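You operate a simulated robot arm through the tools that you are given. There is no shell and no other tool.

The job below is to be done with a simulated robot arm. You get a single attempt, and the scene is never put back.

TASK
Clamp the disc from the mat in the vice and grease its hub.
Fine: load the grease brush at the tin and put it back. Set down upright: grease brush. A coat counts when it lies all over at full strength: go over it till it gets no stronger.

Only the result counts: the job must be done as asked and must still hold three seconds after the hand-in. Knocking over, shifting, dropping, spilling or breaking anything else fails it.

THE ROBOT
A 6-joint arm with a four-finger gripper, fixed in place. Base frame: the origin is at the foot of the arm, x ahead of it, y to its left, z up; the work surface is at about z = 73.2. Readings come in cm, rad, newtons and seconds.
Its first joint turns from -2.897 to 2.897 rad. Payload 3.67 kg.
The tool frame sits at the grasp point between the pads (the TCP): z along the fingers, y along the line on which they close. The tips reach 2.8 cm beyond it. The gripper opens to 11.2 cm. The gripper's body begins 7.3 cm behind the TCP.
Orientation is that of the tool frame in the base frame, as [roll, pitch, yaw] about the fixed x, y, z axes, in that order (R = Rz(yaw) Ry(pitch) Rx(roll)). With the fingers straight down and closing along the base's y, the tool's x points along the base's -x, its y along +y and its z along -z.

THE INTERFACE
- The arm moves only by the tool arm_command. Its argument "rows" is a list of rows, each a list of 7 numbers: the shift along the tool's x, y, z in units of 50 mm (1.0 is 50 mm), then the turn, a rotation vector about the tool's x, y, z in units of 6 degrees (1.0 is 6 degrees), then the finger opening in cm, from 0 to 11.2. In form: [[tx, ty, tz, rx, ry, rz, claw], ...]. A call has 1 to 20 rows; each row shifts and turns the commanded pose from where the row before left it, along the tool's axes as they then stand. A call with a number of a shift or a turn outside -1 to 1 is refused whole. Rows are played at 5 a second. More than 5 cm and 0.15 rad between two rows, or a gripper value outside its range, and nothing of the call is played. Where a pose cannot be reached the arm comes as near as it can. A force on the tool above 40 N (or 10 N above the force at the start of the call, whichever is more), or a blocked arm, ends the call early, and 0.2 s more pass. Each finger halts on what it meets, pressing with about 42 N; the grip force reading is that of the motor and also rises with nothing between the fingers. The clock runs only during rows and for 0.2 s after the last one: add rows that do not move to give the fingers time. The reply holds the time, the measured pose of the TCP, the force on the tool along the base axes, the opening and the grip force, in the units named above and with some noise, with the torque about the TCP (base axes, N m) and any sound that the robot's microphone picked up.
- Cameras (640 x 400 px; columns grow to the right, rows downward): "scene" is fixed at [21.9, 49.93, 147.23]; the picture's right is [-0.42, -0.91, 0.00], its down [-0.67, 0.31, -0.68] and it looks along [0.62, -0.28, -0.73] (base axes); focal length 359 px, centre (320, 200). "wrist" rides on the gripper at [6, -1.8, -10.4] in the tool frame; the picture's right is [0.29, 0.96, 0.00], its down [-0.80, 0.24, -0.55] and it looks along [-0.53, 0.16, 0.83] (tool axes); focal length 234 px, centre (320, 200). There is no depth. A picture from a camera that has moved, and an enlarged one, comes with that camera's place and axes in the base frame and with its lens.
- capture(camera): a new picture of that camera. No time passes.
- close_up(camera, box): a new picture of the part [left, top, right, bottom] of that camera's present view, enlarged. No time passes.
- hand_in(): hands the job in; it is judged then, once.

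Nothing tells you positions but the pictures and the camera data. Unless the task says otherwise, let go and move clear before handing in.

The tools are called after "Emit:" as name(argument=value, ...) on one line, values as JSON. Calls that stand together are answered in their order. arm_command: Moves the arm, as the interface text tells. Its arguments: {"type":"object","properties":{"rows":{"type":"array"}},"required":["rows"]} The other tools are called the same way: capture (camera) takes a picture; close_up (camera, box) takes an enlarged picture of a part of a camera's view; hand_in () hands the job in.

At the start:

```text
clock: 0.0
eef_pos: [54.0, 18.86, 104.15]
orientation: [3.141, 0.001, -3.141]
ft_force: [-0.2, -0.2, 0.9]
moment: [-0.01, 0.01, 0.01]
gripper_width: 11.18
grasp_force: 0.1
```

scene: 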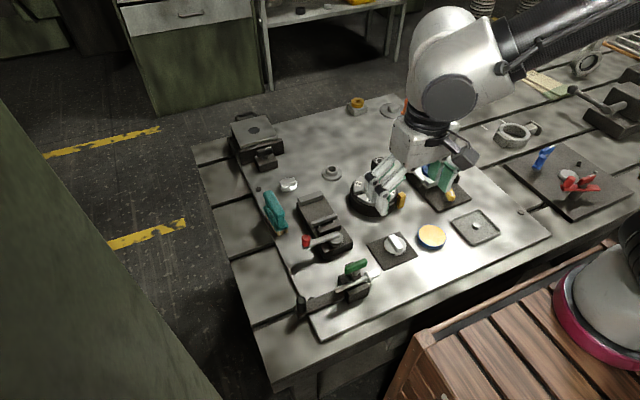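
wrist: 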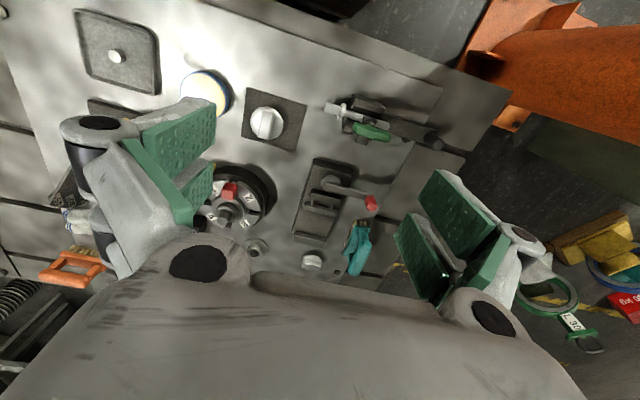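

I see a bench with a plate holding several fixtures: a dark mat with a light disc, a tin (yellow, blue rim), a vice with a red-handled lever, and other tools. I'll take close-ups to identify everything first.

Emit:
close_up(camera="scene", box=[220, 80, 400, 200])

Emit:
close_up(camera="scene", box=[240, 180, 400, 330])

Emit:
close_up(camera="scene", box=[360, 140, 560, 280])

Emit:
close_up(camera="scene", box=[460, 50, 640, 230])

Emit:
close_up(camera="wrist", box=[180, 60, 460, 280])

```text
3.33 times, centred on (310, 140) of scene
camera zoom: at [21.9, 49.93, 147.23], right [-0.42, -0.91, 0.0], down [-0.67, 0.31, -0.68], along [0.62, -0.28, -0.73], focal length 1195 px, centre (353, 400)
```

zoom: 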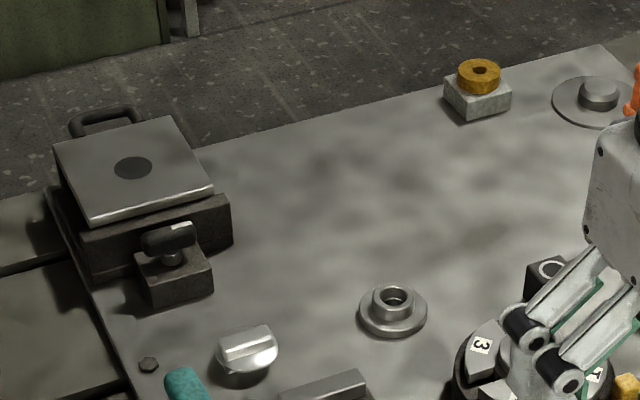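

```text
2.67 times, centred on (320, 255) of scene
camera zoom: at [21.9, 49.93, 147.23], right [-0.42, -0.91, 0.0], down [-0.67, 0.31, -0.68], along [0.62, -0.28, -0.73], focal length 956 px, centre (320, 53)
```

zoom: 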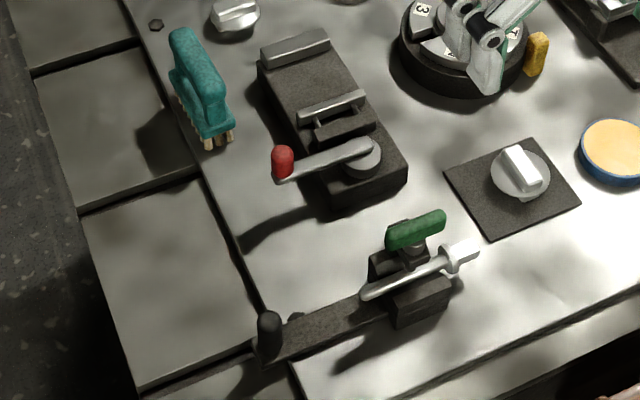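

```text
2.86 times, centred on (460, 210) of scene
camera zoom: at [21.9, 49.93, 147.23], right [-0.42, -0.91, 0.0], down [-0.67, 0.31, -0.68], along [0.62, -0.28, -0.73], focal length 1025 px, centre (-80, 171)
```

zoom: 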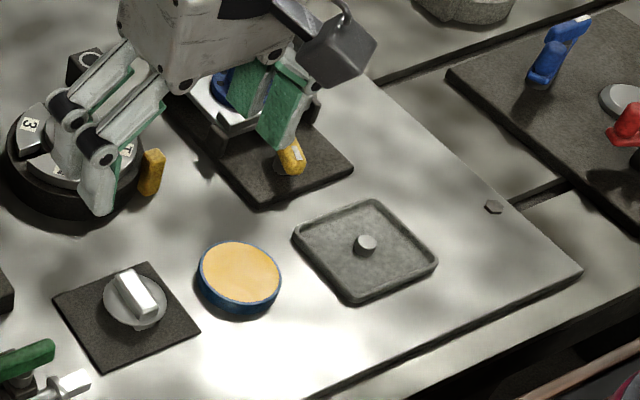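

```text
2.22 times, centred on (550, 140) of scene
camera zoom: at [21.9, 49.93, 147.23], right [-0.42, -0.91, 0.0], down [-0.67, 0.31, -0.68], along [0.62, -0.28, -0.73], focal length 797 px, centre (-191, 333)
```

zoom: 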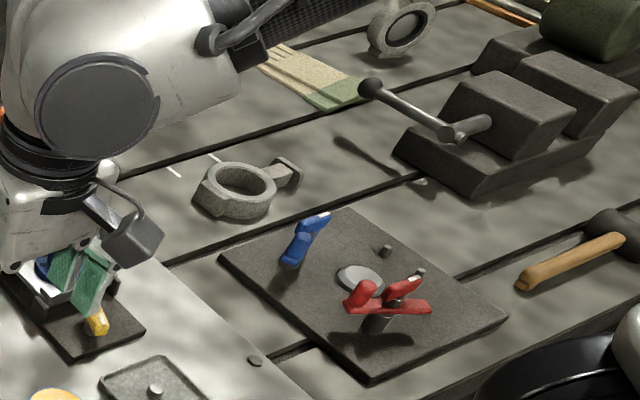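

```text
1.82 times, centred on (320, 170) of wrist
camera zoom: at [47.96, 17.06, 114.46], right [-0.29, 0.96, 0.0], down [0.8, 0.24, 0.55], along [0.53, 0.16, -0.83], focal length 426 px, centre (320, 254)
```

zoom: 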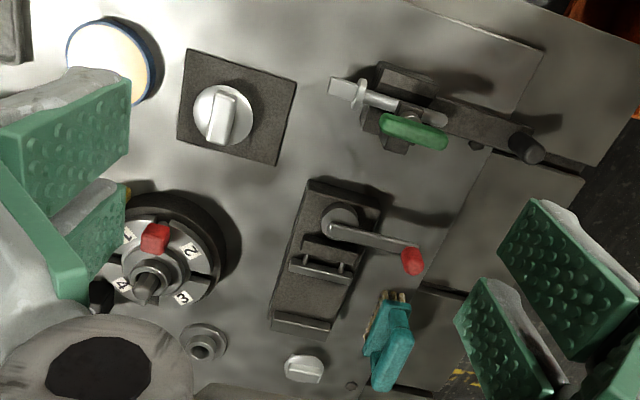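

The plate holds a disc on a dark mat near (62, 11), a yellow-filled tin near (59, 3), a lever vice near (74, 25) and a teal brush near (83, 36). I'll move the arm sideways at height to see what it hides.

Emit:
arm_command(rows=[[0, -0.9, 0, 0, 0, 0, 11.2], [0, -0.9, 0, 0, 0, 0, 11.2], [0, -0.9, 0, 0, 0, 0, 11.2], [0, -0.9, 0, 0, 0, 0, 11.2], [0, -0.9, 0, 0, 0, 0, 11.2], [0, -0.9, 0, 0, 0, 0, 11.2]])

Emit:
capture(camera="scene")

Emit:
capture(camera="wrist")

```text
clock: 1.4
eef_pos: [54.21, -8.22, 103.98]
orientation: [-3.14, -0.001, 3.139]
ft_force: [-0.2, 0.4, 0.2]
moment: [-0.03, -0.02, 0.01]
gripper_width: 11.21
grasp_force: 0.1
```

```text
taken
```

scene: 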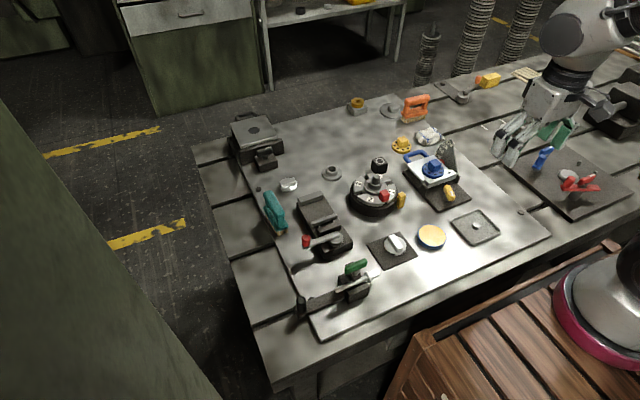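

```text
taken
camera wrist: at [48.17, -10.0, 114.3], right [-0.29, 0.96, 0.0], down [0.8, 0.24, 0.55], along [0.53, 0.16, -0.83], focal length 234 px, centre (320, 200)
```

wrist: 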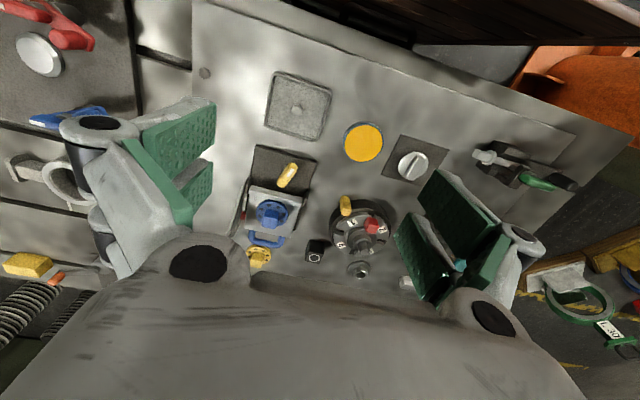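

Emit:
close_up(camera="scene", box=[340, 80, 500, 180])

Emit:
close_up(camera="scene", box=[330, 130, 490, 230])

Emit:
close_up(camera="scene", box=[350, 200, 510, 300])

Emit:
close_up(camera="scene", box=[250, 170, 370, 270])

Emit:
close_up(camera="wrist", box=[230, 60, 430, 290])

```text
4.00 times, centred on (420, 130) of scene
camera zoom: at [21.9, 49.93, 147.23], right [-0.42, -0.91, 0.0], down [-0.67, 0.31, -0.68], along [0.62, -0.28, -0.73], focal length 1434 px, centre (-80, 480)
```

zoom: 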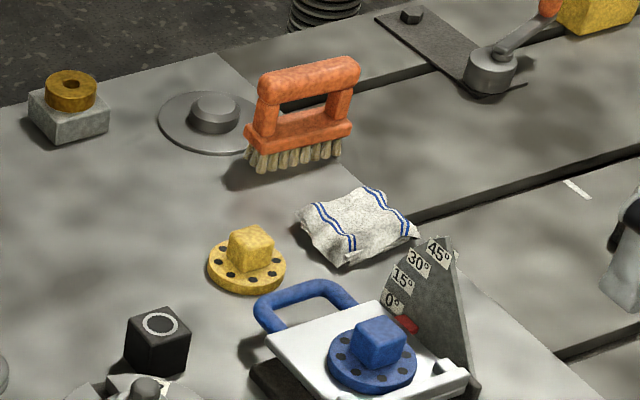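

```text
4.00 times, centred on (410, 180) of scene
camera zoom: at [21.9, 49.93, 147.23], right [-0.42, -0.91, 0.0], down [-0.67, 0.31, -0.68], along [0.62, -0.28, -0.73], focal length 1434 px, centre (-40, 280)
```

zoom: 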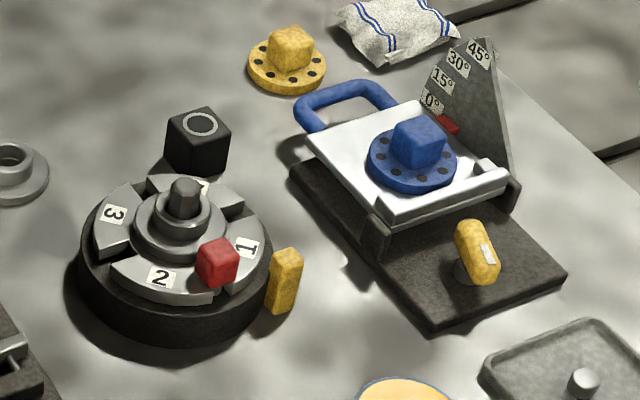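

```text
4.00 times, centred on (430, 250) of scene
camera zoom: at [21.9, 49.93, 147.23], right [-0.42, -0.91, 0.0], down [-0.67, 0.31, -0.68], along [0.62, -0.28, -0.73], focal length 1434 px, centre (-120, 0)
```

zoom: 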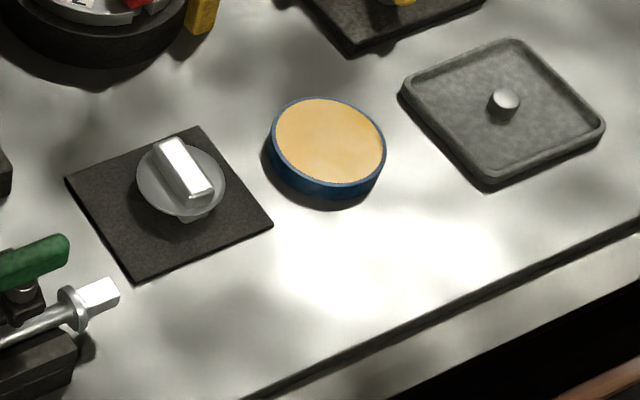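

```text
4.00 times, centred on (310, 220) of scene
camera zoom: at [21.9, 49.93, 147.23], right [-0.42, -0.91, 0.0], down [-0.67, 0.31, -0.68], along [0.62, -0.28, -0.73], focal length 1434 px, centre (360, 120)
```

zoom: 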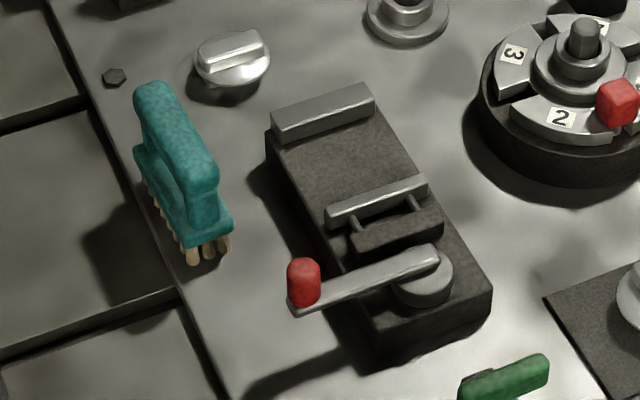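

```text
1.74 times, centred on (330, 175) of wrist
camera zoom: at [48.17, -10.0, 114.3], right [-0.29, 0.96, 0.0], down [0.8, 0.24, 0.55], along [0.53, 0.16, -0.83], focal length 407 px, centre (303, 244)
```

zoom: 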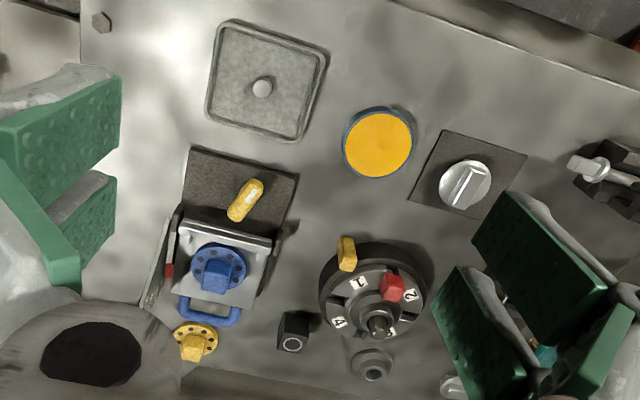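

There are two brushes (teal near the vice, orange at the far side), a tin, and the mat disc with a bar on top. I'll go down for a closer look at the disc and tin.

Emit:
arm_command(rows=[[-0.2, 0.86, 0, 0, 0, 0, 11.2], [-0.2, 0.86, 0, 0, 0, 0, 11.2], [-0.2, 0.86, 0, 0, 0, 0, 11.2], [-0.16, 0.86, 0, 0, 0, 0, 11.2], [0, 0, 0.8, 0, 0, 0, 11.2], [0, 0, 0.8, 0, 0, 0, 11.2], [0, 0, 0.8, 0, 0, 0, 11.2], [0, 0, 0.8, 0, 0, 0, 11.2]])

Emit:
capture(camera="wrist")

Emit:
close_up(camera="wrist", box=[220, 80, 420, 280])

```text
clock: 3.2
eef_pos: [57.95, 8.98, 88.11]
orientation: [3.141, 0.0, 3.141]
ft_force: [-0.2, 0.0, 0.7]
moment: [0.03, -0.04, 0.03]
gripper_width: 11.22
grasp_force: 0.0
```

```text
taken
camera wrist: at [51.88, 7.16, 98.38], right [-0.29, 0.96, 0.0], down [0.8, 0.24, 0.55], along [0.53, 0.16, -0.83], focal length 234 px, centre (320, 200)
```

wrist: 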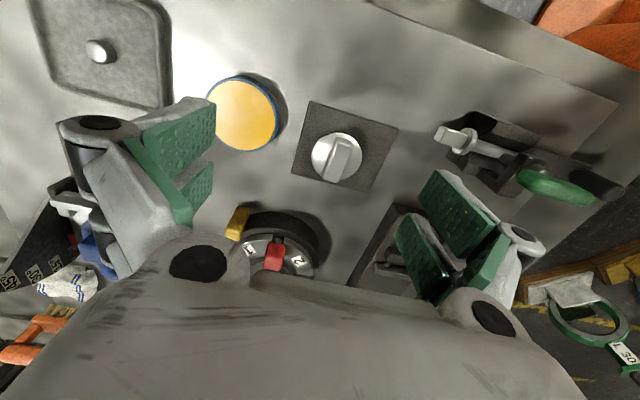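

```text
2.00 times, centred on (320, 180) of wrist
camera zoom: at [51.88, 7.16, 98.38], right [-0.29, 0.96, 0.0], down [0.8, 0.24, 0.55], along [0.53, 0.16, -0.83], focal length 468 px, centre (320, 240)
```

zoom: 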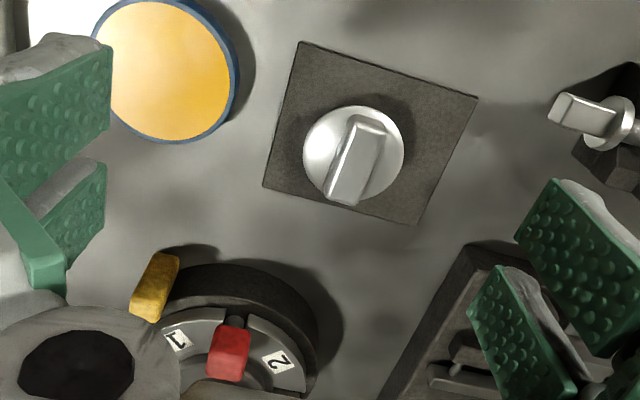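

The disc lies on the mat with a bar-like grip on top. I'll zoom in more from the fixed camera, to see whether something sticks out beneath it.

Emit:
close_up(camera="scene", box=[362, 225, 422, 275])

Emit:
close_up(camera="scene", box=[265, 170, 315, 200])

Emit:
close_up(camera="scene", box=[250, 180, 300, 240])

Emit:
close_up(camera="scene", box=[285, 185, 365, 265])

Emit:
close_up(camera="scene", box=[285, 250, 385, 320])

```text
8.00 times, centred on (392, 250) of scene
camera zoom: at [21.9, 49.93, 147.23], right [-0.42, -0.91, 0.0], down [-0.67, 0.31, -0.68], along [0.62, -0.28, -0.73], focal length 2869 px, centre (-256, -200)
```

zoom: 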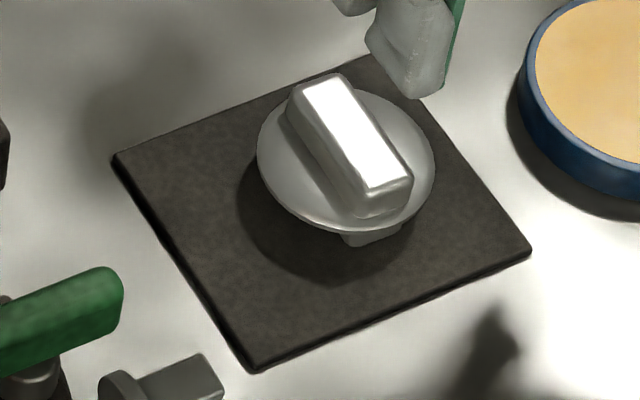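

```text
12.80 times, centred on (290, 185) of scene
camera zoom: at [21.9, 49.93, 147.23], right [-0.42, -0.91, 0.0], down [-0.67, 0.31, -0.68], along [0.62, -0.28, -0.73], focal length 4590 px, centre (704, 392)
```

zoom: 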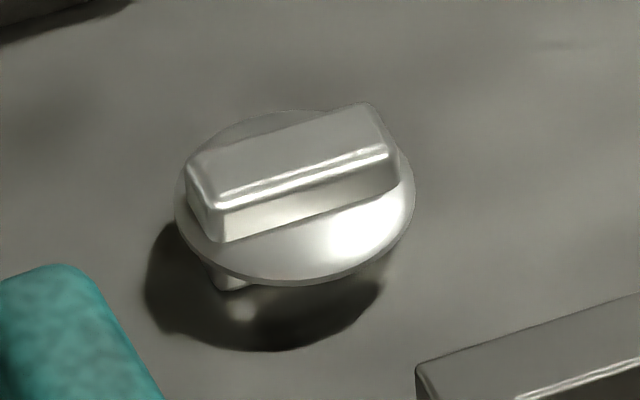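

```text
6.67 times, centred on (275, 210) of scene
camera zoom: at [21.9, 49.93, 147.23], right [-0.42, -0.91, 0.0], down [-0.67, 0.31, -0.68], along [0.62, -0.28, -0.73], focal length 2391 px, centre (620, 133)
```

zoom: 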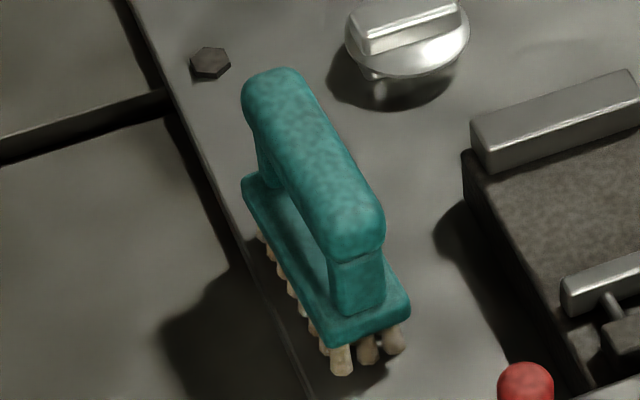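

```text
5.00 times, centred on (325, 225) of scene
camera zoom: at [21.9, 49.93, 147.23], right [-0.42, -0.91, 0.0], down [-0.67, 0.31, -0.68], along [0.62, -0.28, -0.73], focal length 1793 px, centre (295, 75)
```

zoom: 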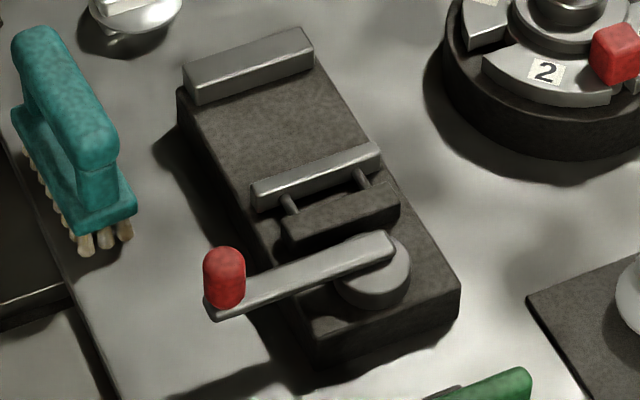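

```text
5.71 times, centred on (335, 285) of scene
camera zoom: at [21.9, 49.93, 147.23], right [-0.42, -0.91, 0.0], down [-0.67, 0.31, -0.68], along [0.62, -0.28, -0.73], focal length 2049 px, centre (234, -286)
```

zoom: 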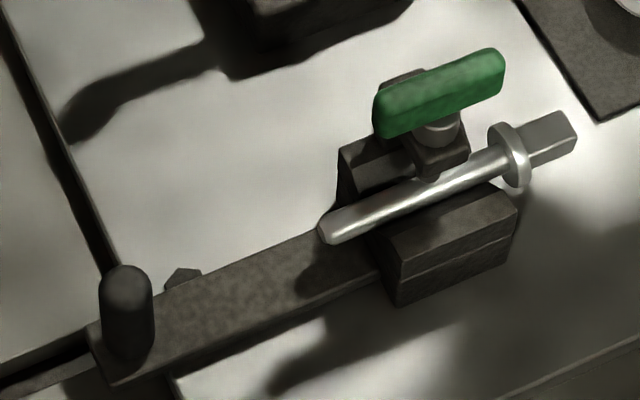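

The disc has a bar on top and a block-like foot underneath. I'll look at the vice and the teal brush with the wrist camera next.

Emit:
arm_command(rows=[[0, 0, -0.8, 0, 0, 0, 11.2], [-0.4, 0.8, 0, 0, 0, 0, 11.2], [-0.4, 0.8, 0, 0, 0, 0, 11.2], [-0.4, 0.8, 0, 0, 0, 0, 11.2], [-0.4, 0.3, 0, 0, 0, 0, 11.2]])

Emit:
capture(camera="wrist")

Emit:
close_up(camera="wrist", box=[220, 80, 440, 280])

```text
clock: 4.4
eef_pos: [66.03, 22.37, 91.93]
orientation: [-3.141, 0.002, -3.141]
ft_force: [0.1, -0.4, 0.1]
moment: [0.0, -0.01, 0.0]
gripper_width: 11.19
grasp_force: 0.0
```

```text
taken
camera wrist: at [59.97, 20.62, 102.35], right [-0.29, 0.96, 0.0], down [0.8, 0.24, 0.55], along [0.53, 0.16, -0.83], focal length 234 px, centre (320, 200)
```

wrist: 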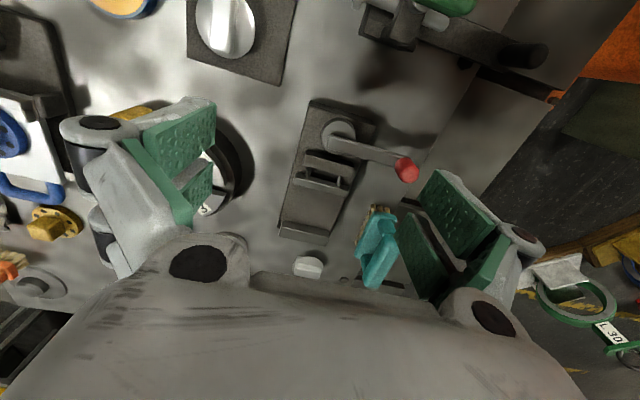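

```text
2.00 times, centred on (330, 180) of wrist
camera zoom: at [59.97, 20.62, 102.35], right [-0.29, 0.96, 0.0], down [0.8, 0.24, 0.55], along [0.53, 0.16, -0.83], focal length 468 px, centre (300, 240)
```

zoom: 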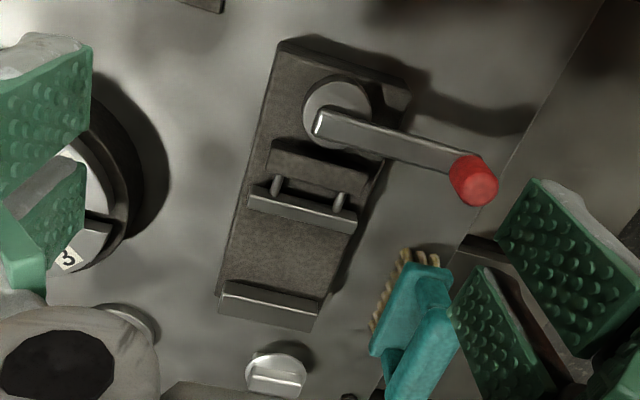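

The vice is open with jaws at about x = 74 and x = 80, and its lever points to +y. I'll get a nearer view of the teal brush and the jaws.

Emit:
arm_command(rows=[[-0.7, 0.6, 0, 0, 0, 0, 11.2], [-0.7, 0.6, 0, 0, 0, 0, 11.2], [-0.2, 0.3, 0, 0, 0, 0, 11.2]])

Emit:
capture(camera="wrist")

Emit:
close_up(camera="wrist", box=[220, 80, 440, 280])

```text
clock: 5.2
eef_pos: [73.86, 30.16, 91.92]
orientation: [3.141, 0.0, -3.141]
ft_force: [-0.4, 0.2, 0.5]
moment: [-0.01, -0.06, 0.01]
gripper_width: 11.2
grasp_force: 0.0
```

```text
taken
camera wrist: at [67.8, 28.31, 102.28], right [-0.29, 0.96, 0.0], down [0.8, 0.24, 0.55], along [0.53, 0.16, -0.83], focal length 234 px, centre (320, 200)
```

wrist: 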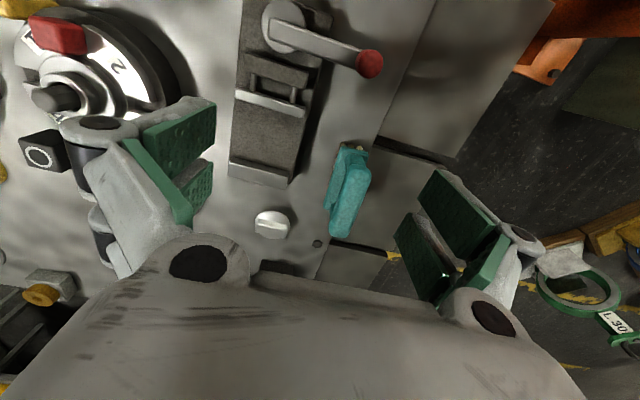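

```text
2.00 times, centred on (330, 180) of wrist
camera zoom: at [67.8, 28.31, 102.28], right [-0.29, 0.96, 0.0], down [0.8, 0.24, 0.55], along [0.53, 0.16, -0.83], focal length 468 px, centre (300, 240)
```

zoom: 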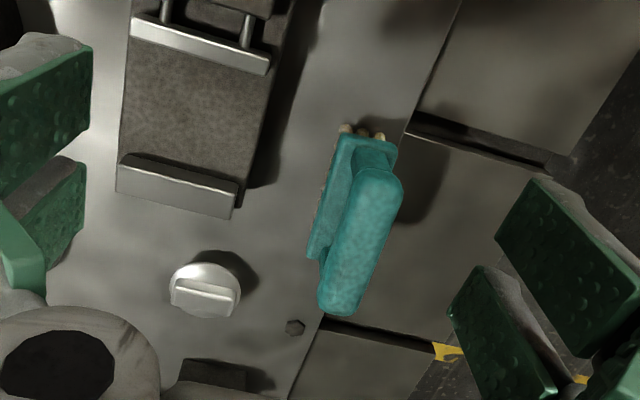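

The orange brush is out of reach, so the teal one beside the vice must be the grease brush. Next I go above the mat disc with narrowed fingers and take a close look before grasping its bar, which lies along x.

Emit:
arm_command(rows=[[0.522, -0.734, 0, 0, 0, 0, 11.2], [0.522, -0.734, 0, 0, 0, 0, 9], [0.522, -0.734, 0, 0, 0, 0, 7], [0.522, -0.734, 0, 0, 0, 0, 5], [0.522, -0.734, 0, 0, 0, 0, 5], [0, 0, 0.8, 0, 0, 0, 5], [0, 0, 0.8, 0, 0, 0, 5], [0, 0, 0, 0, 0, 0, 5]])

Emit:
capture(camera="wrist")

Emit:
close_up(camera="scene", box=[350, 200, 450, 280])

```text
clock: 7.0
eef_pos: [60.87, 11.65, 84.02]
orientation: [-3.141, 0.0, 3.142]
ft_force: [-0.8, -0.1, 0.4]
moment: [0.05, 0.0, -0.02]
gripper_width: 4.97
grasp_force: 0.0
```

```text
taken
camera wrist: at [54.83, 9.89, 94.41], right [-0.29, 0.96, 0.0], down [0.8, 0.24, 0.55], along [0.53, 0.16, -0.83], focal length 234 px, centre (320, 200)
```

wrist: 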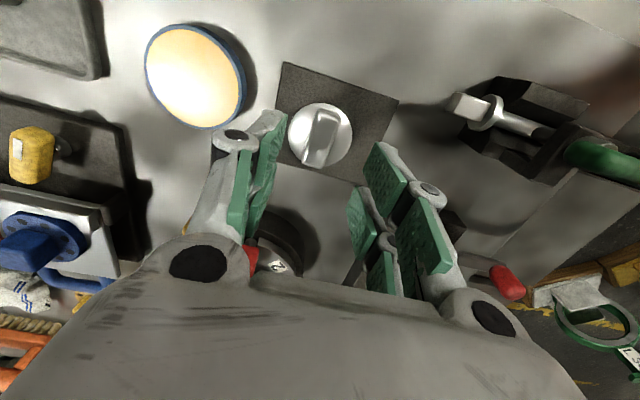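

```text
5.00 times, centred on (400, 240) of scene
camera zoom: at [21.9, 49.93, 147.23], right [-0.42, -0.91, 0.0], down [-0.67, 0.31, -0.68], along [0.62, -0.28, -0.73], focal length 1793 px, centre (-80, 0)
```

zoom: 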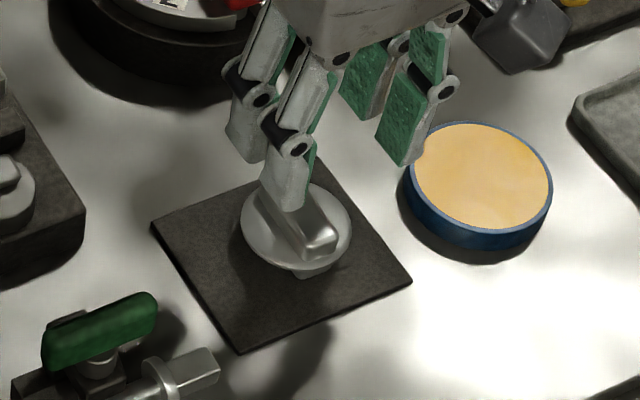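

Emit:
close_up(camera="wrist", box=[270, 80, 390, 180])

```text
4.00 times, centred on (330, 130) of wrist
camera zoom: at [54.83, 9.89, 94.41], right [-0.29, 0.96, 0.0], down [0.8, 0.24, 0.55], along [0.53, 0.16, -0.83], focal length 937 px, centre (280, 480)
```

zoom: 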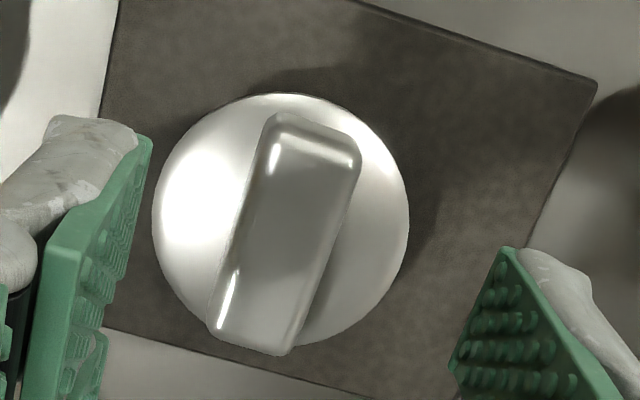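

The bar is centred near (60.75, 11.75), along x, about 1.6 cm wide. I descend to put the fingertips beside it.

Emit:
arm_command(rows=[[0, 0, 0.5, 0, 0, 0, 4.5], [0, 0, 0.5, 0, 0, 0, 4.5], [0, 0, 0, 0, 0, 0, 4.5]])

Emit:
capture(camera="wrist")

Emit:
close_up(camera="scene", box=[360, 210, 440, 270])

```text
clock: 7.8
eef_pos: [61.0, 11.57, 79.21]
orientation: [3.141, 0.0, -3.141]
ft_force: [-0.2, 0.1, -0.3]
moment: [0.01, -0.03, -0.01]
gripper_width: 4.49
grasp_force: 0.0
```

```text
taken
camera wrist: at [54.87, 9.75, 89.53], right [-0.29, 0.96, 0.0], down [0.8, 0.24, 0.55], along [0.53, 0.16, -0.83], focal length 234 px, centre (320, 200)
```

wrist: 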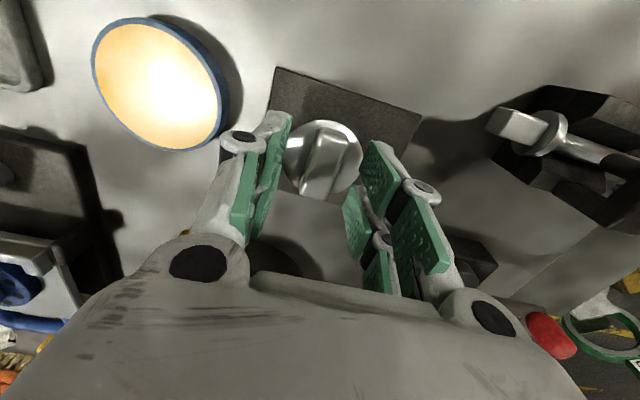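

```text
6.67 times, centred on (400, 240) of scene
camera zoom: at [21.9, 49.93, 147.23], right [-0.42, -0.91, 0.0], down [-0.67, 0.31, -0.68], along [0.62, -0.28, -0.73], focal length 2391 px, centre (-213, -67)
```

zoom: 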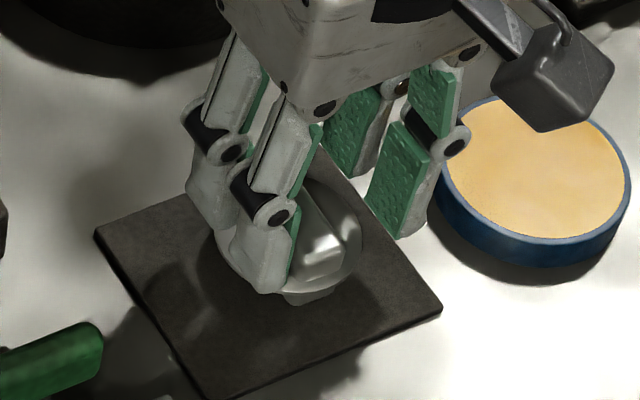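

Emit:
arm_command(rows=[[0, 0, 0.1, 0, 0, 0, 4.2], [0, 0, 0, 0, 0, 0, 4.2]])

Emit:
close_up(camera="wrist", box=[230, 90, 430, 220])

Emit:
close_up(camera="scene", box=[370, 215, 430, 265])

```text
clock: 8.4
eef_pos: [60.92, 11.54, 78.57]
orientation: [3.141, -0.001, 3.141]
ft_force: [0.2, -0.3, -0.2]
moment: [-0.03, -0.02, 0.01]
gripper_width: 4.21
grasp_force: 0.0
```

```text
3.08 times, centred on (330, 155) of wrist
camera zoom: at [54.82, 9.75, 88.98], right [-0.29, 0.96, 0.0], down [0.8, 0.24, 0.55], along [0.53, 0.16, -0.83], focal length 720 px, centre (289, 338)
```

zoom: 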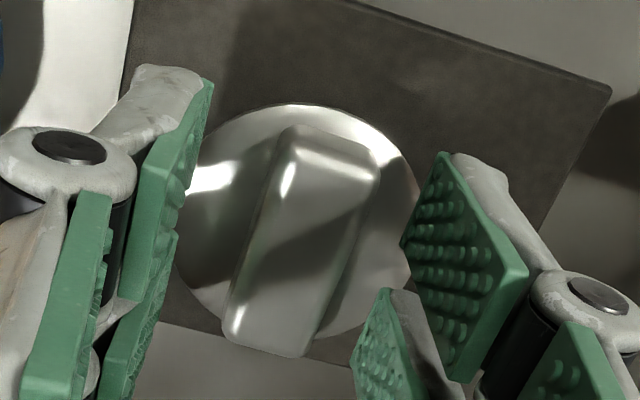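

```text
8.00 times, centred on (400, 240) of scene
camera zoom: at [21.9, 49.93, 147.23], right [-0.42, -0.91, 0.0], down [-0.67, 0.31, -0.68], along [0.62, -0.28, -0.73], focal length 2869 px, centre (-320, -120)
```

zoom: 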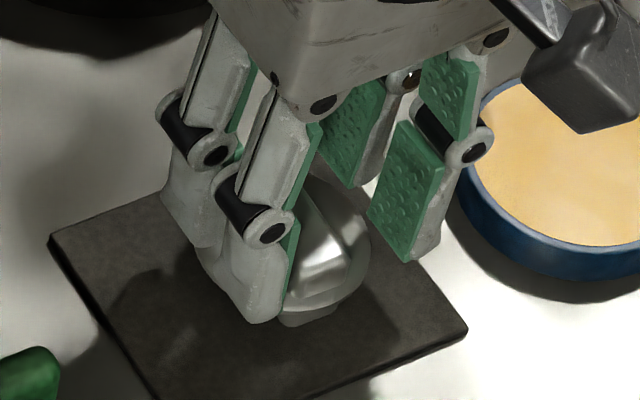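

Emit:
arm_command(rows=[[0, 0, 0.06, 0, 0, 0, 4.0], [0, 0, 0, 0, 0, 0, 4.0]])

Emit:
close_up(camera="scene", box=[370, 215, 430, 265])

```text
clock: 9.0
eef_pos: [61.0, 11.6, 78.35]
orientation: [-3.141, -0.001, 3.141]
ft_force: [0.0, -0.1, -0.6]
moment: [-0.01, 0.03, -0.01]
gripper_width: 4.01
grasp_force: 0.0
```

```text
8.00 times, centred on (400, 240) of scene
camera zoom: at [21.9, 49.93, 147.23], right [-0.42, -0.91, 0.0], down [-0.67, 0.31, -0.68], along [0.62, -0.28, -0.73], focal length 2869 px, centre (-320, -120)
```

zoom: 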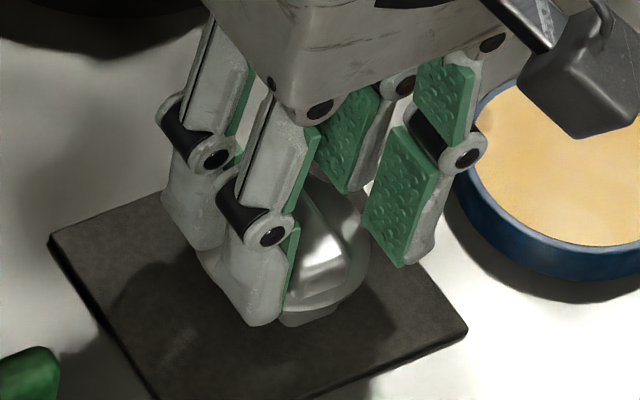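

Emit:
arm_command(rows=[[0, 0, 0.06, 0, 0, 0, 4.0], [0, 0, 0, 0, 0, 0, 4.0]])

Emit:
arm_command(rows=[[0, 0, 0.06, 0, 0, 0, 4.0], [0, 0, 0, 0, 0, 0, 4.0]])

```text
clock: 9.6
eef_pos: [60.98, 11.53, 78.13]
orientation: [3.14, 0.003, 3.141]
ft_force: [-1.3, -1.6, 18.5]
moment: [0.02, -0.06, 0.03]
gripper_width: 4.02
grasp_force: 0.2
```

```text
clock: 9.9
eef_pos: [61.02, 11.63, 78.09]
orientation: [3.137, 0.004, -3.141]
ft_force: [-0.2, -2.8, 26.4]
moment: [-0.13, 0.16, 0.11]
gripper_width: 1.98
grasp_force: 36.4
stopped in row 1: the force on the tool passed its limit at 59 N (the readings are from after the stop); the commanded pose is now the measured one
```

Contact with the disc's top came at TCP z ≈ 78.1; the fingers now read 1.98 cm open with grip force. I check the pictures before doing more.

Emit:
capture(camera="wrist")

Emit:
close_up(camera="scene", box=[370, 215, 430, 265])

```text
taken
camera wrist: at [54.93, 9.82, 88.42], right [-0.29, 0.96, 0.0], down [0.79, 0.24, 0.56], along [0.53, 0.16, -0.83], focal length 234 px, centre (320, 200)
```

wrist: 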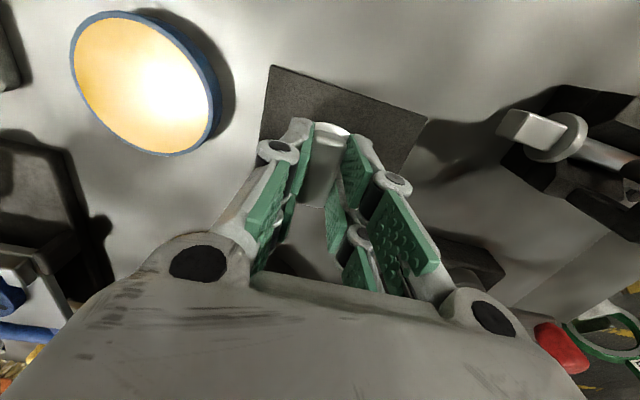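

```text
8.00 times, centred on (400, 240) of scene
camera zoom: at [21.9, 49.93, 147.23], right [-0.42, -0.91, 0.0], down [-0.67, 0.31, -0.68], along [0.62, -0.28, -0.73], focal length 2869 px, centre (-320, -120)
```

zoom: 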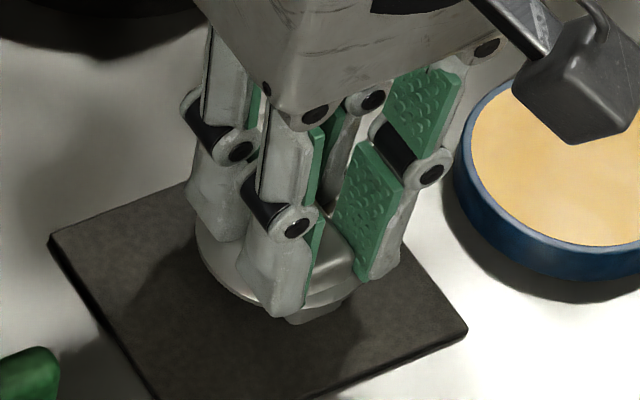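

The fingers have closed on the bar (about 2 cm wide). I'll keep them closed and lift slowly.

Emit:
arm_command(rows=[[0, 0, 0, 0, 0, 0, 0], [0, 0, -0.1, 0, 0, 0, 0], [0, 0, -0.2, 0, 0, 0, 0], [0, 0, -0.4, 0, 0, 0, 0], [0, 0, -0.6, 0, 0, 0, 0], [0, 0, 0, 0, 0, 0, 0]])

Emit:
capture(camera="scene")

Emit:
close_up(camera="scene", box=[370, 180, 450, 260])

Emit:
capture(camera="wrist")

```text
clock: 11.3
eef_pos: [61.0, 11.45, 84.66]
orientation: [3.14, 0.0, -3.14]
ft_force: [0.5, -0.8, -2.0]
moment: [0.03, -0.03, -0.02]
gripper_width: 1.96
grasp_force: 41.9
```

```text
taken
```

scene: 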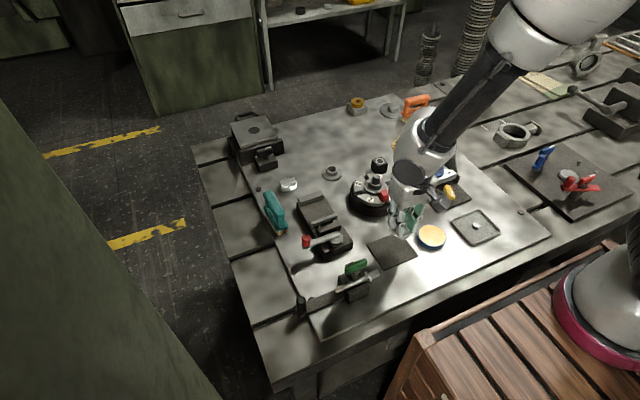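

```text
5.00 times, centred on (410, 220) of scene
camera zoom: at [21.9, 49.93, 147.23], right [-0.42, -0.91, 0.0], down [-0.67, 0.31, -0.68], along [0.62, -0.28, -0.73], focal length 1793 px, centre (-130, 100)
```

zoom: 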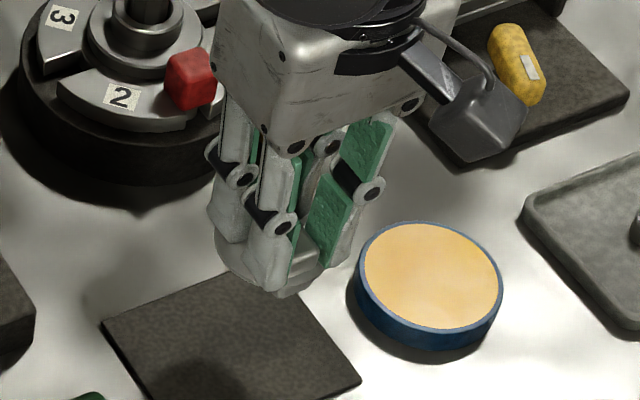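

```text
taken
camera wrist: at [54.88, 9.72, 94.99], right [-0.29, 0.96, 0.0], down [0.8, 0.24, 0.56], along [0.53, 0.16, -0.83], focal length 234 px, centre (320, 200)
```

wrist: 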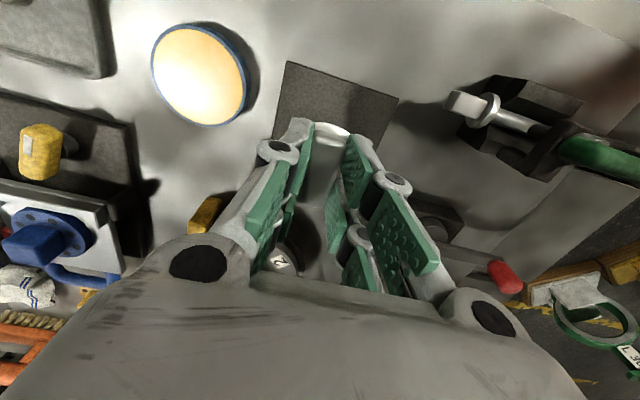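

The disc is held firmly. I'll raise it and tilt the tool toward the fixed camera to see the disc's underside.

Emit:
arm_command(rows=[[0, 0, -0.95, 0, 0, 0, 0], [0, 0, -0.95, 0, 0, 0, 0], [0, 0, -0.95, 0, 0, 0, 0], [0, 0, -0.95, 0, 0, 0, 0], [-0.6, 0.7, 0, 0, 0, 0, 0], [-0.6, 0.7, 0, 0, 0, 0, 0], [0, 0, 0, -0.5, 0.87, 0, 0], [0, 0, 0, -0.5, 0.87, 0, 0], [0, 0, 0, -0.5, 0.87, 0, 0], [0, 0, 0, -0.5, 0.87, 0, 0], [0, 0, 0, -0.5, 0.87, 0, 0], [0, 0, 0, -0.5, 0.87, 0, 0], [0, 0, 0, -0.5, 0.87, 0, 0], [0, 0, 0, -0.5, 0.87, 0, 0], [0, 0, 0, -0.5, 0.87, 0, 0], [0, 0, 0, 0, 0, 0, 0]])

Emit:
capture(camera="scene")

```text
clock: 14.8
eef_pos: [67.0, 18.61, 103.59]
orientation: [2.534, -0.778, -2.885]
ft_force: [0.3, 1.1, -1.6]
moment: [-0.02, -0.08, -0.03]
gripper_width: 1.96
grasp_force: 41.9
```

```text
taken
```

scene: 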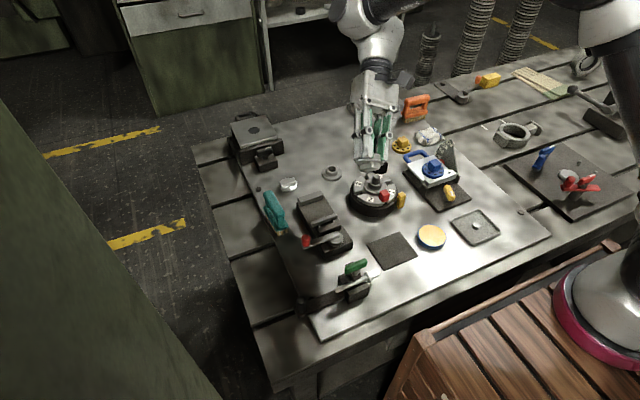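

Emit:
close_up(camera="scene", box=[340, 130, 400, 190])

```text
6.67 times, centred on (370, 160) of scene
camera zoom: at [21.9, 49.93, 147.23], right [-0.42, -0.91, 0.0], down [-0.67, 0.31, -0.68], along [0.62, -0.28, -0.73], focal length 2391 px, centre (-13, 467)
```

zoom: 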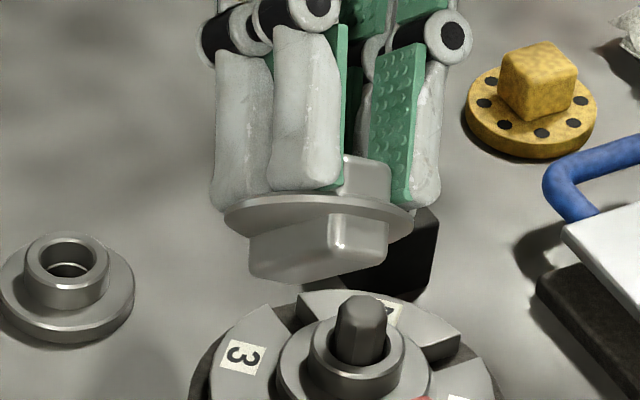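

Emit:
arm_command(rows=[[0, 0, 0, -0.5, 0.87, 0, 0], [0, 0, 0, -0.5, 0.87, 0, 0], [0, 0, 0, -0.5, 0.87, 0, 0], [0, 0, 0, -0.5, 0.87, 0, 0], [0, 0, 0, -0.5, 0.87, 0, 0], [0, 0, 0, 0, 0, 0, 0]])

Emit:
close_up(camera="scene", box=[330, 120, 410, 190])

```text
clock: 16.1
eef_pos: [65.09, 19.16, 102.24]
orientation: [1.782, -1.036, -2.283]
ft_force: [-0.4, -0.5, -1.6]
moment: [-0.03, -0.08, 0.0]
gripper_width: 1.96
grasp_force: 41.9
out of reach, approached as far as the arm can: row 5
```

```text
5.71 times, centred on (370, 155) of scene
camera zoom: at [21.9, 49.93, 147.23], right [-0.42, -0.91, 0.0], down [-0.67, 0.31, -0.68], along [0.62, -0.28, -0.73], focal length 2049 px, centre (34, 457)
```

zoom: 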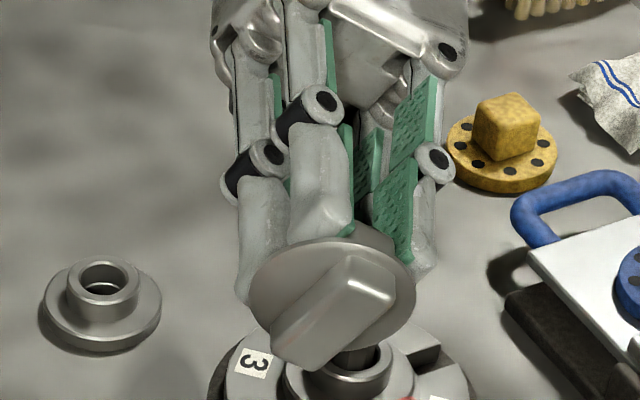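

The disc carries two like bars, crosswise on its two faces, the lower one across the upper. I turn the tool back upright and go look at the vice jaws.

Emit:
arm_command(rows=[[0, 0, 0, 0.5, -0.87, 0, 0], [0, 0, 0, 0.5, -0.87, 0, 0], [0, 0, 0, 0.5, -0.87, 0, 0], [0, 0, 0, 0.5, -0.87, 0, 0], [0, 0, 0, 0.5, -0.87, 0, 0], [0, 0, 0, 0.5, -0.87, 0, 0], [0, 0, 0, 0.5, -0.87, 0, 0], [0, 0, 0, 0.5, -0.87, 0, 0], [0, 0, 0, 0.5, -0.87, 0, 0], [0, 0, 0, 0.5, -0.87, 0, 0], [0, 0, 0, 0.5, -0.87, 0, 0], [0, 0, 0, 0.5, -0.87, 0, 0], [0, 0, 0, 0.5, -0.87, 0, 0], [0, 0, 0, 0, 0, 0, 0]])

```text
clock: 19.1
eef_pos: [65.12, 19.19, 102.28]
orientation: [3.088, -0.088, -3.139]
ft_force: [0.0, 0.8, -1.4]
moment: [-0.02, -0.01, 0.02]
gripper_width: 1.97
grasp_force: 42.0
```

Emit:
arm_command(rows=[[0, 0, 0, 0.5, -0.85, 0, 0], [0, 0.9, 0.4, 0, 0, 0, 0], [0, 0, 0.8, 0, 0, 0, 0], [0, 0, 0, 0, 0, 0, 0]])

Emit:
capture(camera="wrist")

Emit:
close_up(camera="wrist", box=[250, 100, 410, 260])

```text
clock: 20.1
eef_pos: [65.27, 23.65, 96.2]
orientation: [3.141, 0.0, -3.141]
ft_force: [0.1, 0.5, -1.5]
moment: [0.01, 0.02, 0.03]
gripper_width: 1.95
grasp_force: 41.9
```

```text
taken
camera wrist: at [59.11, 21.77, 106.49], right [-0.29, 0.96, 0.0], down [0.8, 0.24, 0.56], along [0.53, 0.16, -0.83], focal length 234 px, centre (320, 200)
```

wrist: 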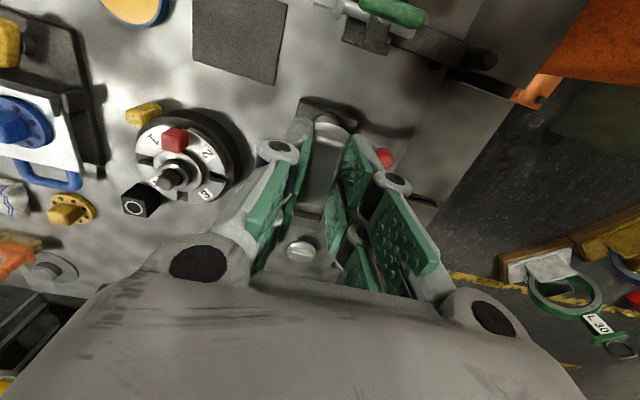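

```text
2.50 times, centred on (330, 180) of wrist
camera zoom: at [59.11, 21.77, 106.49], right [-0.29, 0.96, 0.0], down [0.8, 0.24, 0.56], along [0.53, 0.16, -0.83], focal length 585 px, centre (295, 250)
```

zoom: 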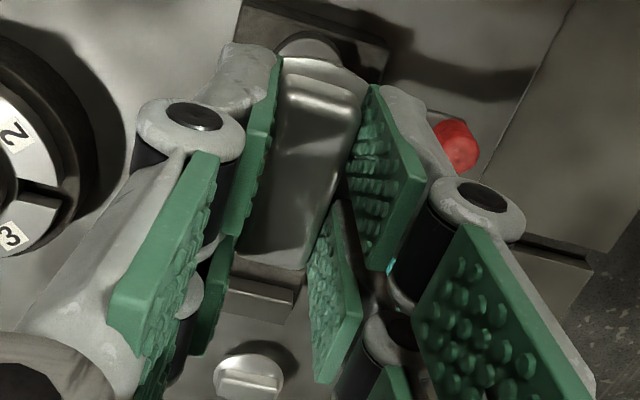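

Emit:
arm_command(rows=[[-0.9, 0.22, -0.12, 0, 0, 0, 0], [-0.9, 0.22, -0.12, 0, 0, 0, 0], [-0.92, 0.22, -0.12, 0, 0, 0, 0], [0, 0, 0, 0, 0, 0, 0]])

Emit:
capture(camera="wrist")

Emit:
close_up(camera="wrist", box=[230, 0, 390, 120])

```text
clock: 21.1
eef_pos: [78.7, 26.81, 98.1]
orientation: [3.14, 0.0, 3.141]
ft_force: [0.5, 0.7, -2.0]
moment: [0.01, -0.02, 0.03]
gripper_width: 1.96
grasp_force: 42.1
```

```text
taken
camera wrist: at [72.57, 25.07, 108.5], right [-0.29, 0.96, 0.0], down [0.8, 0.24, 0.55], along [0.53, 0.16, -0.83], focal length 234 px, centre (320, 200)
```

wrist: 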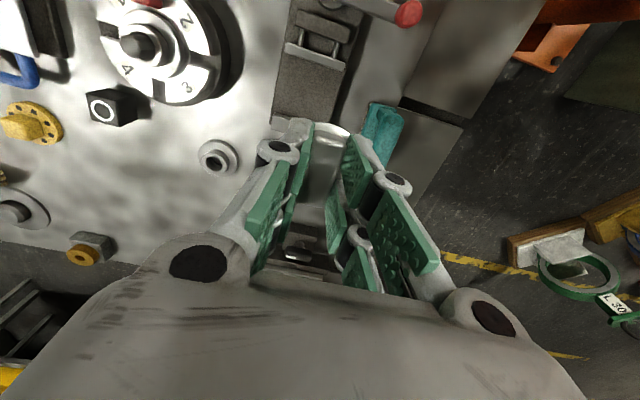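

```text
3.33 times, centred on (310, 60) of wrist
camera zoom: at [72.57, 25.07, 108.5], right [-0.29, 0.96, 0.0], down [0.8, 0.24, 0.55], along [0.53, 0.16, -0.83], focal length 781 px, centre (353, 667)
```

zoom: 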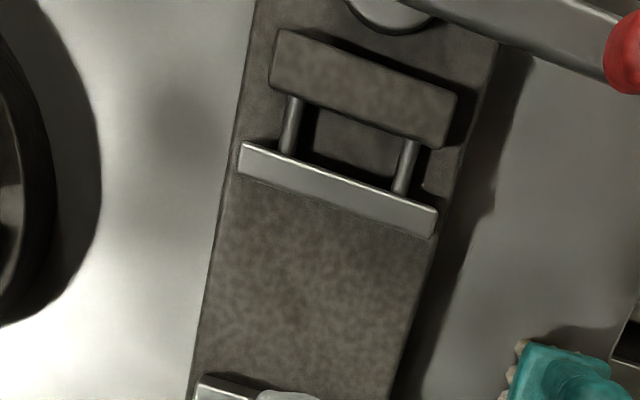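

Emit:
arm_command(rows=[[-0.9, 0.1, 0, 0, 0, 0, 0], [0, 0, 0, 0, 0, 0, 0]])

Emit:
close_up(camera="wrist", box=[230, 0, 390, 120])

Emit:
close_up(camera="scene", box=[285, 180, 365, 270])

```text
clock: 21.8
eef_pos: [83.28, 27.39, 98.2]
orientation: [3.14, -0.001, 3.141]
ft_force: [0.0, 0.8, -1.7]
moment: [-0.01, 0.01, -0.01]
gripper_width: 1.97
grasp_force: 41.9
```

```text
3.33 times, centred on (310, 60) of wrist
camera zoom: at [77.24, 25.57, 108.49], right [-0.29, 0.96, 0.0], down [0.8, 0.24, 0.55], along [0.53, 0.16, -0.83], focal length 781 px, centre (353, 667)
```

zoom: 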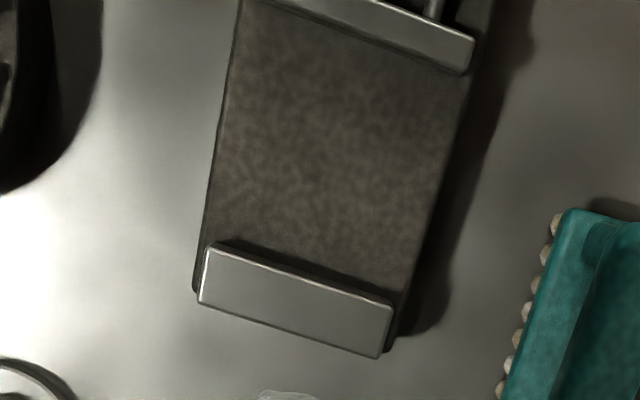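

```text
4.44 times, centred on (325, 225) of scene
camera zoom: at [21.9, 49.93, 147.23], right [-0.42, -0.91, 0.0], down [-0.67, 0.31, -0.68], along [0.62, -0.28, -0.73], focal length 1594 px, centre (298, 89)
```

zoom: 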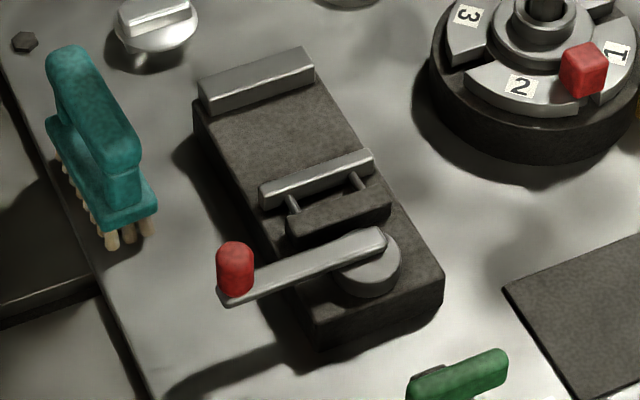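

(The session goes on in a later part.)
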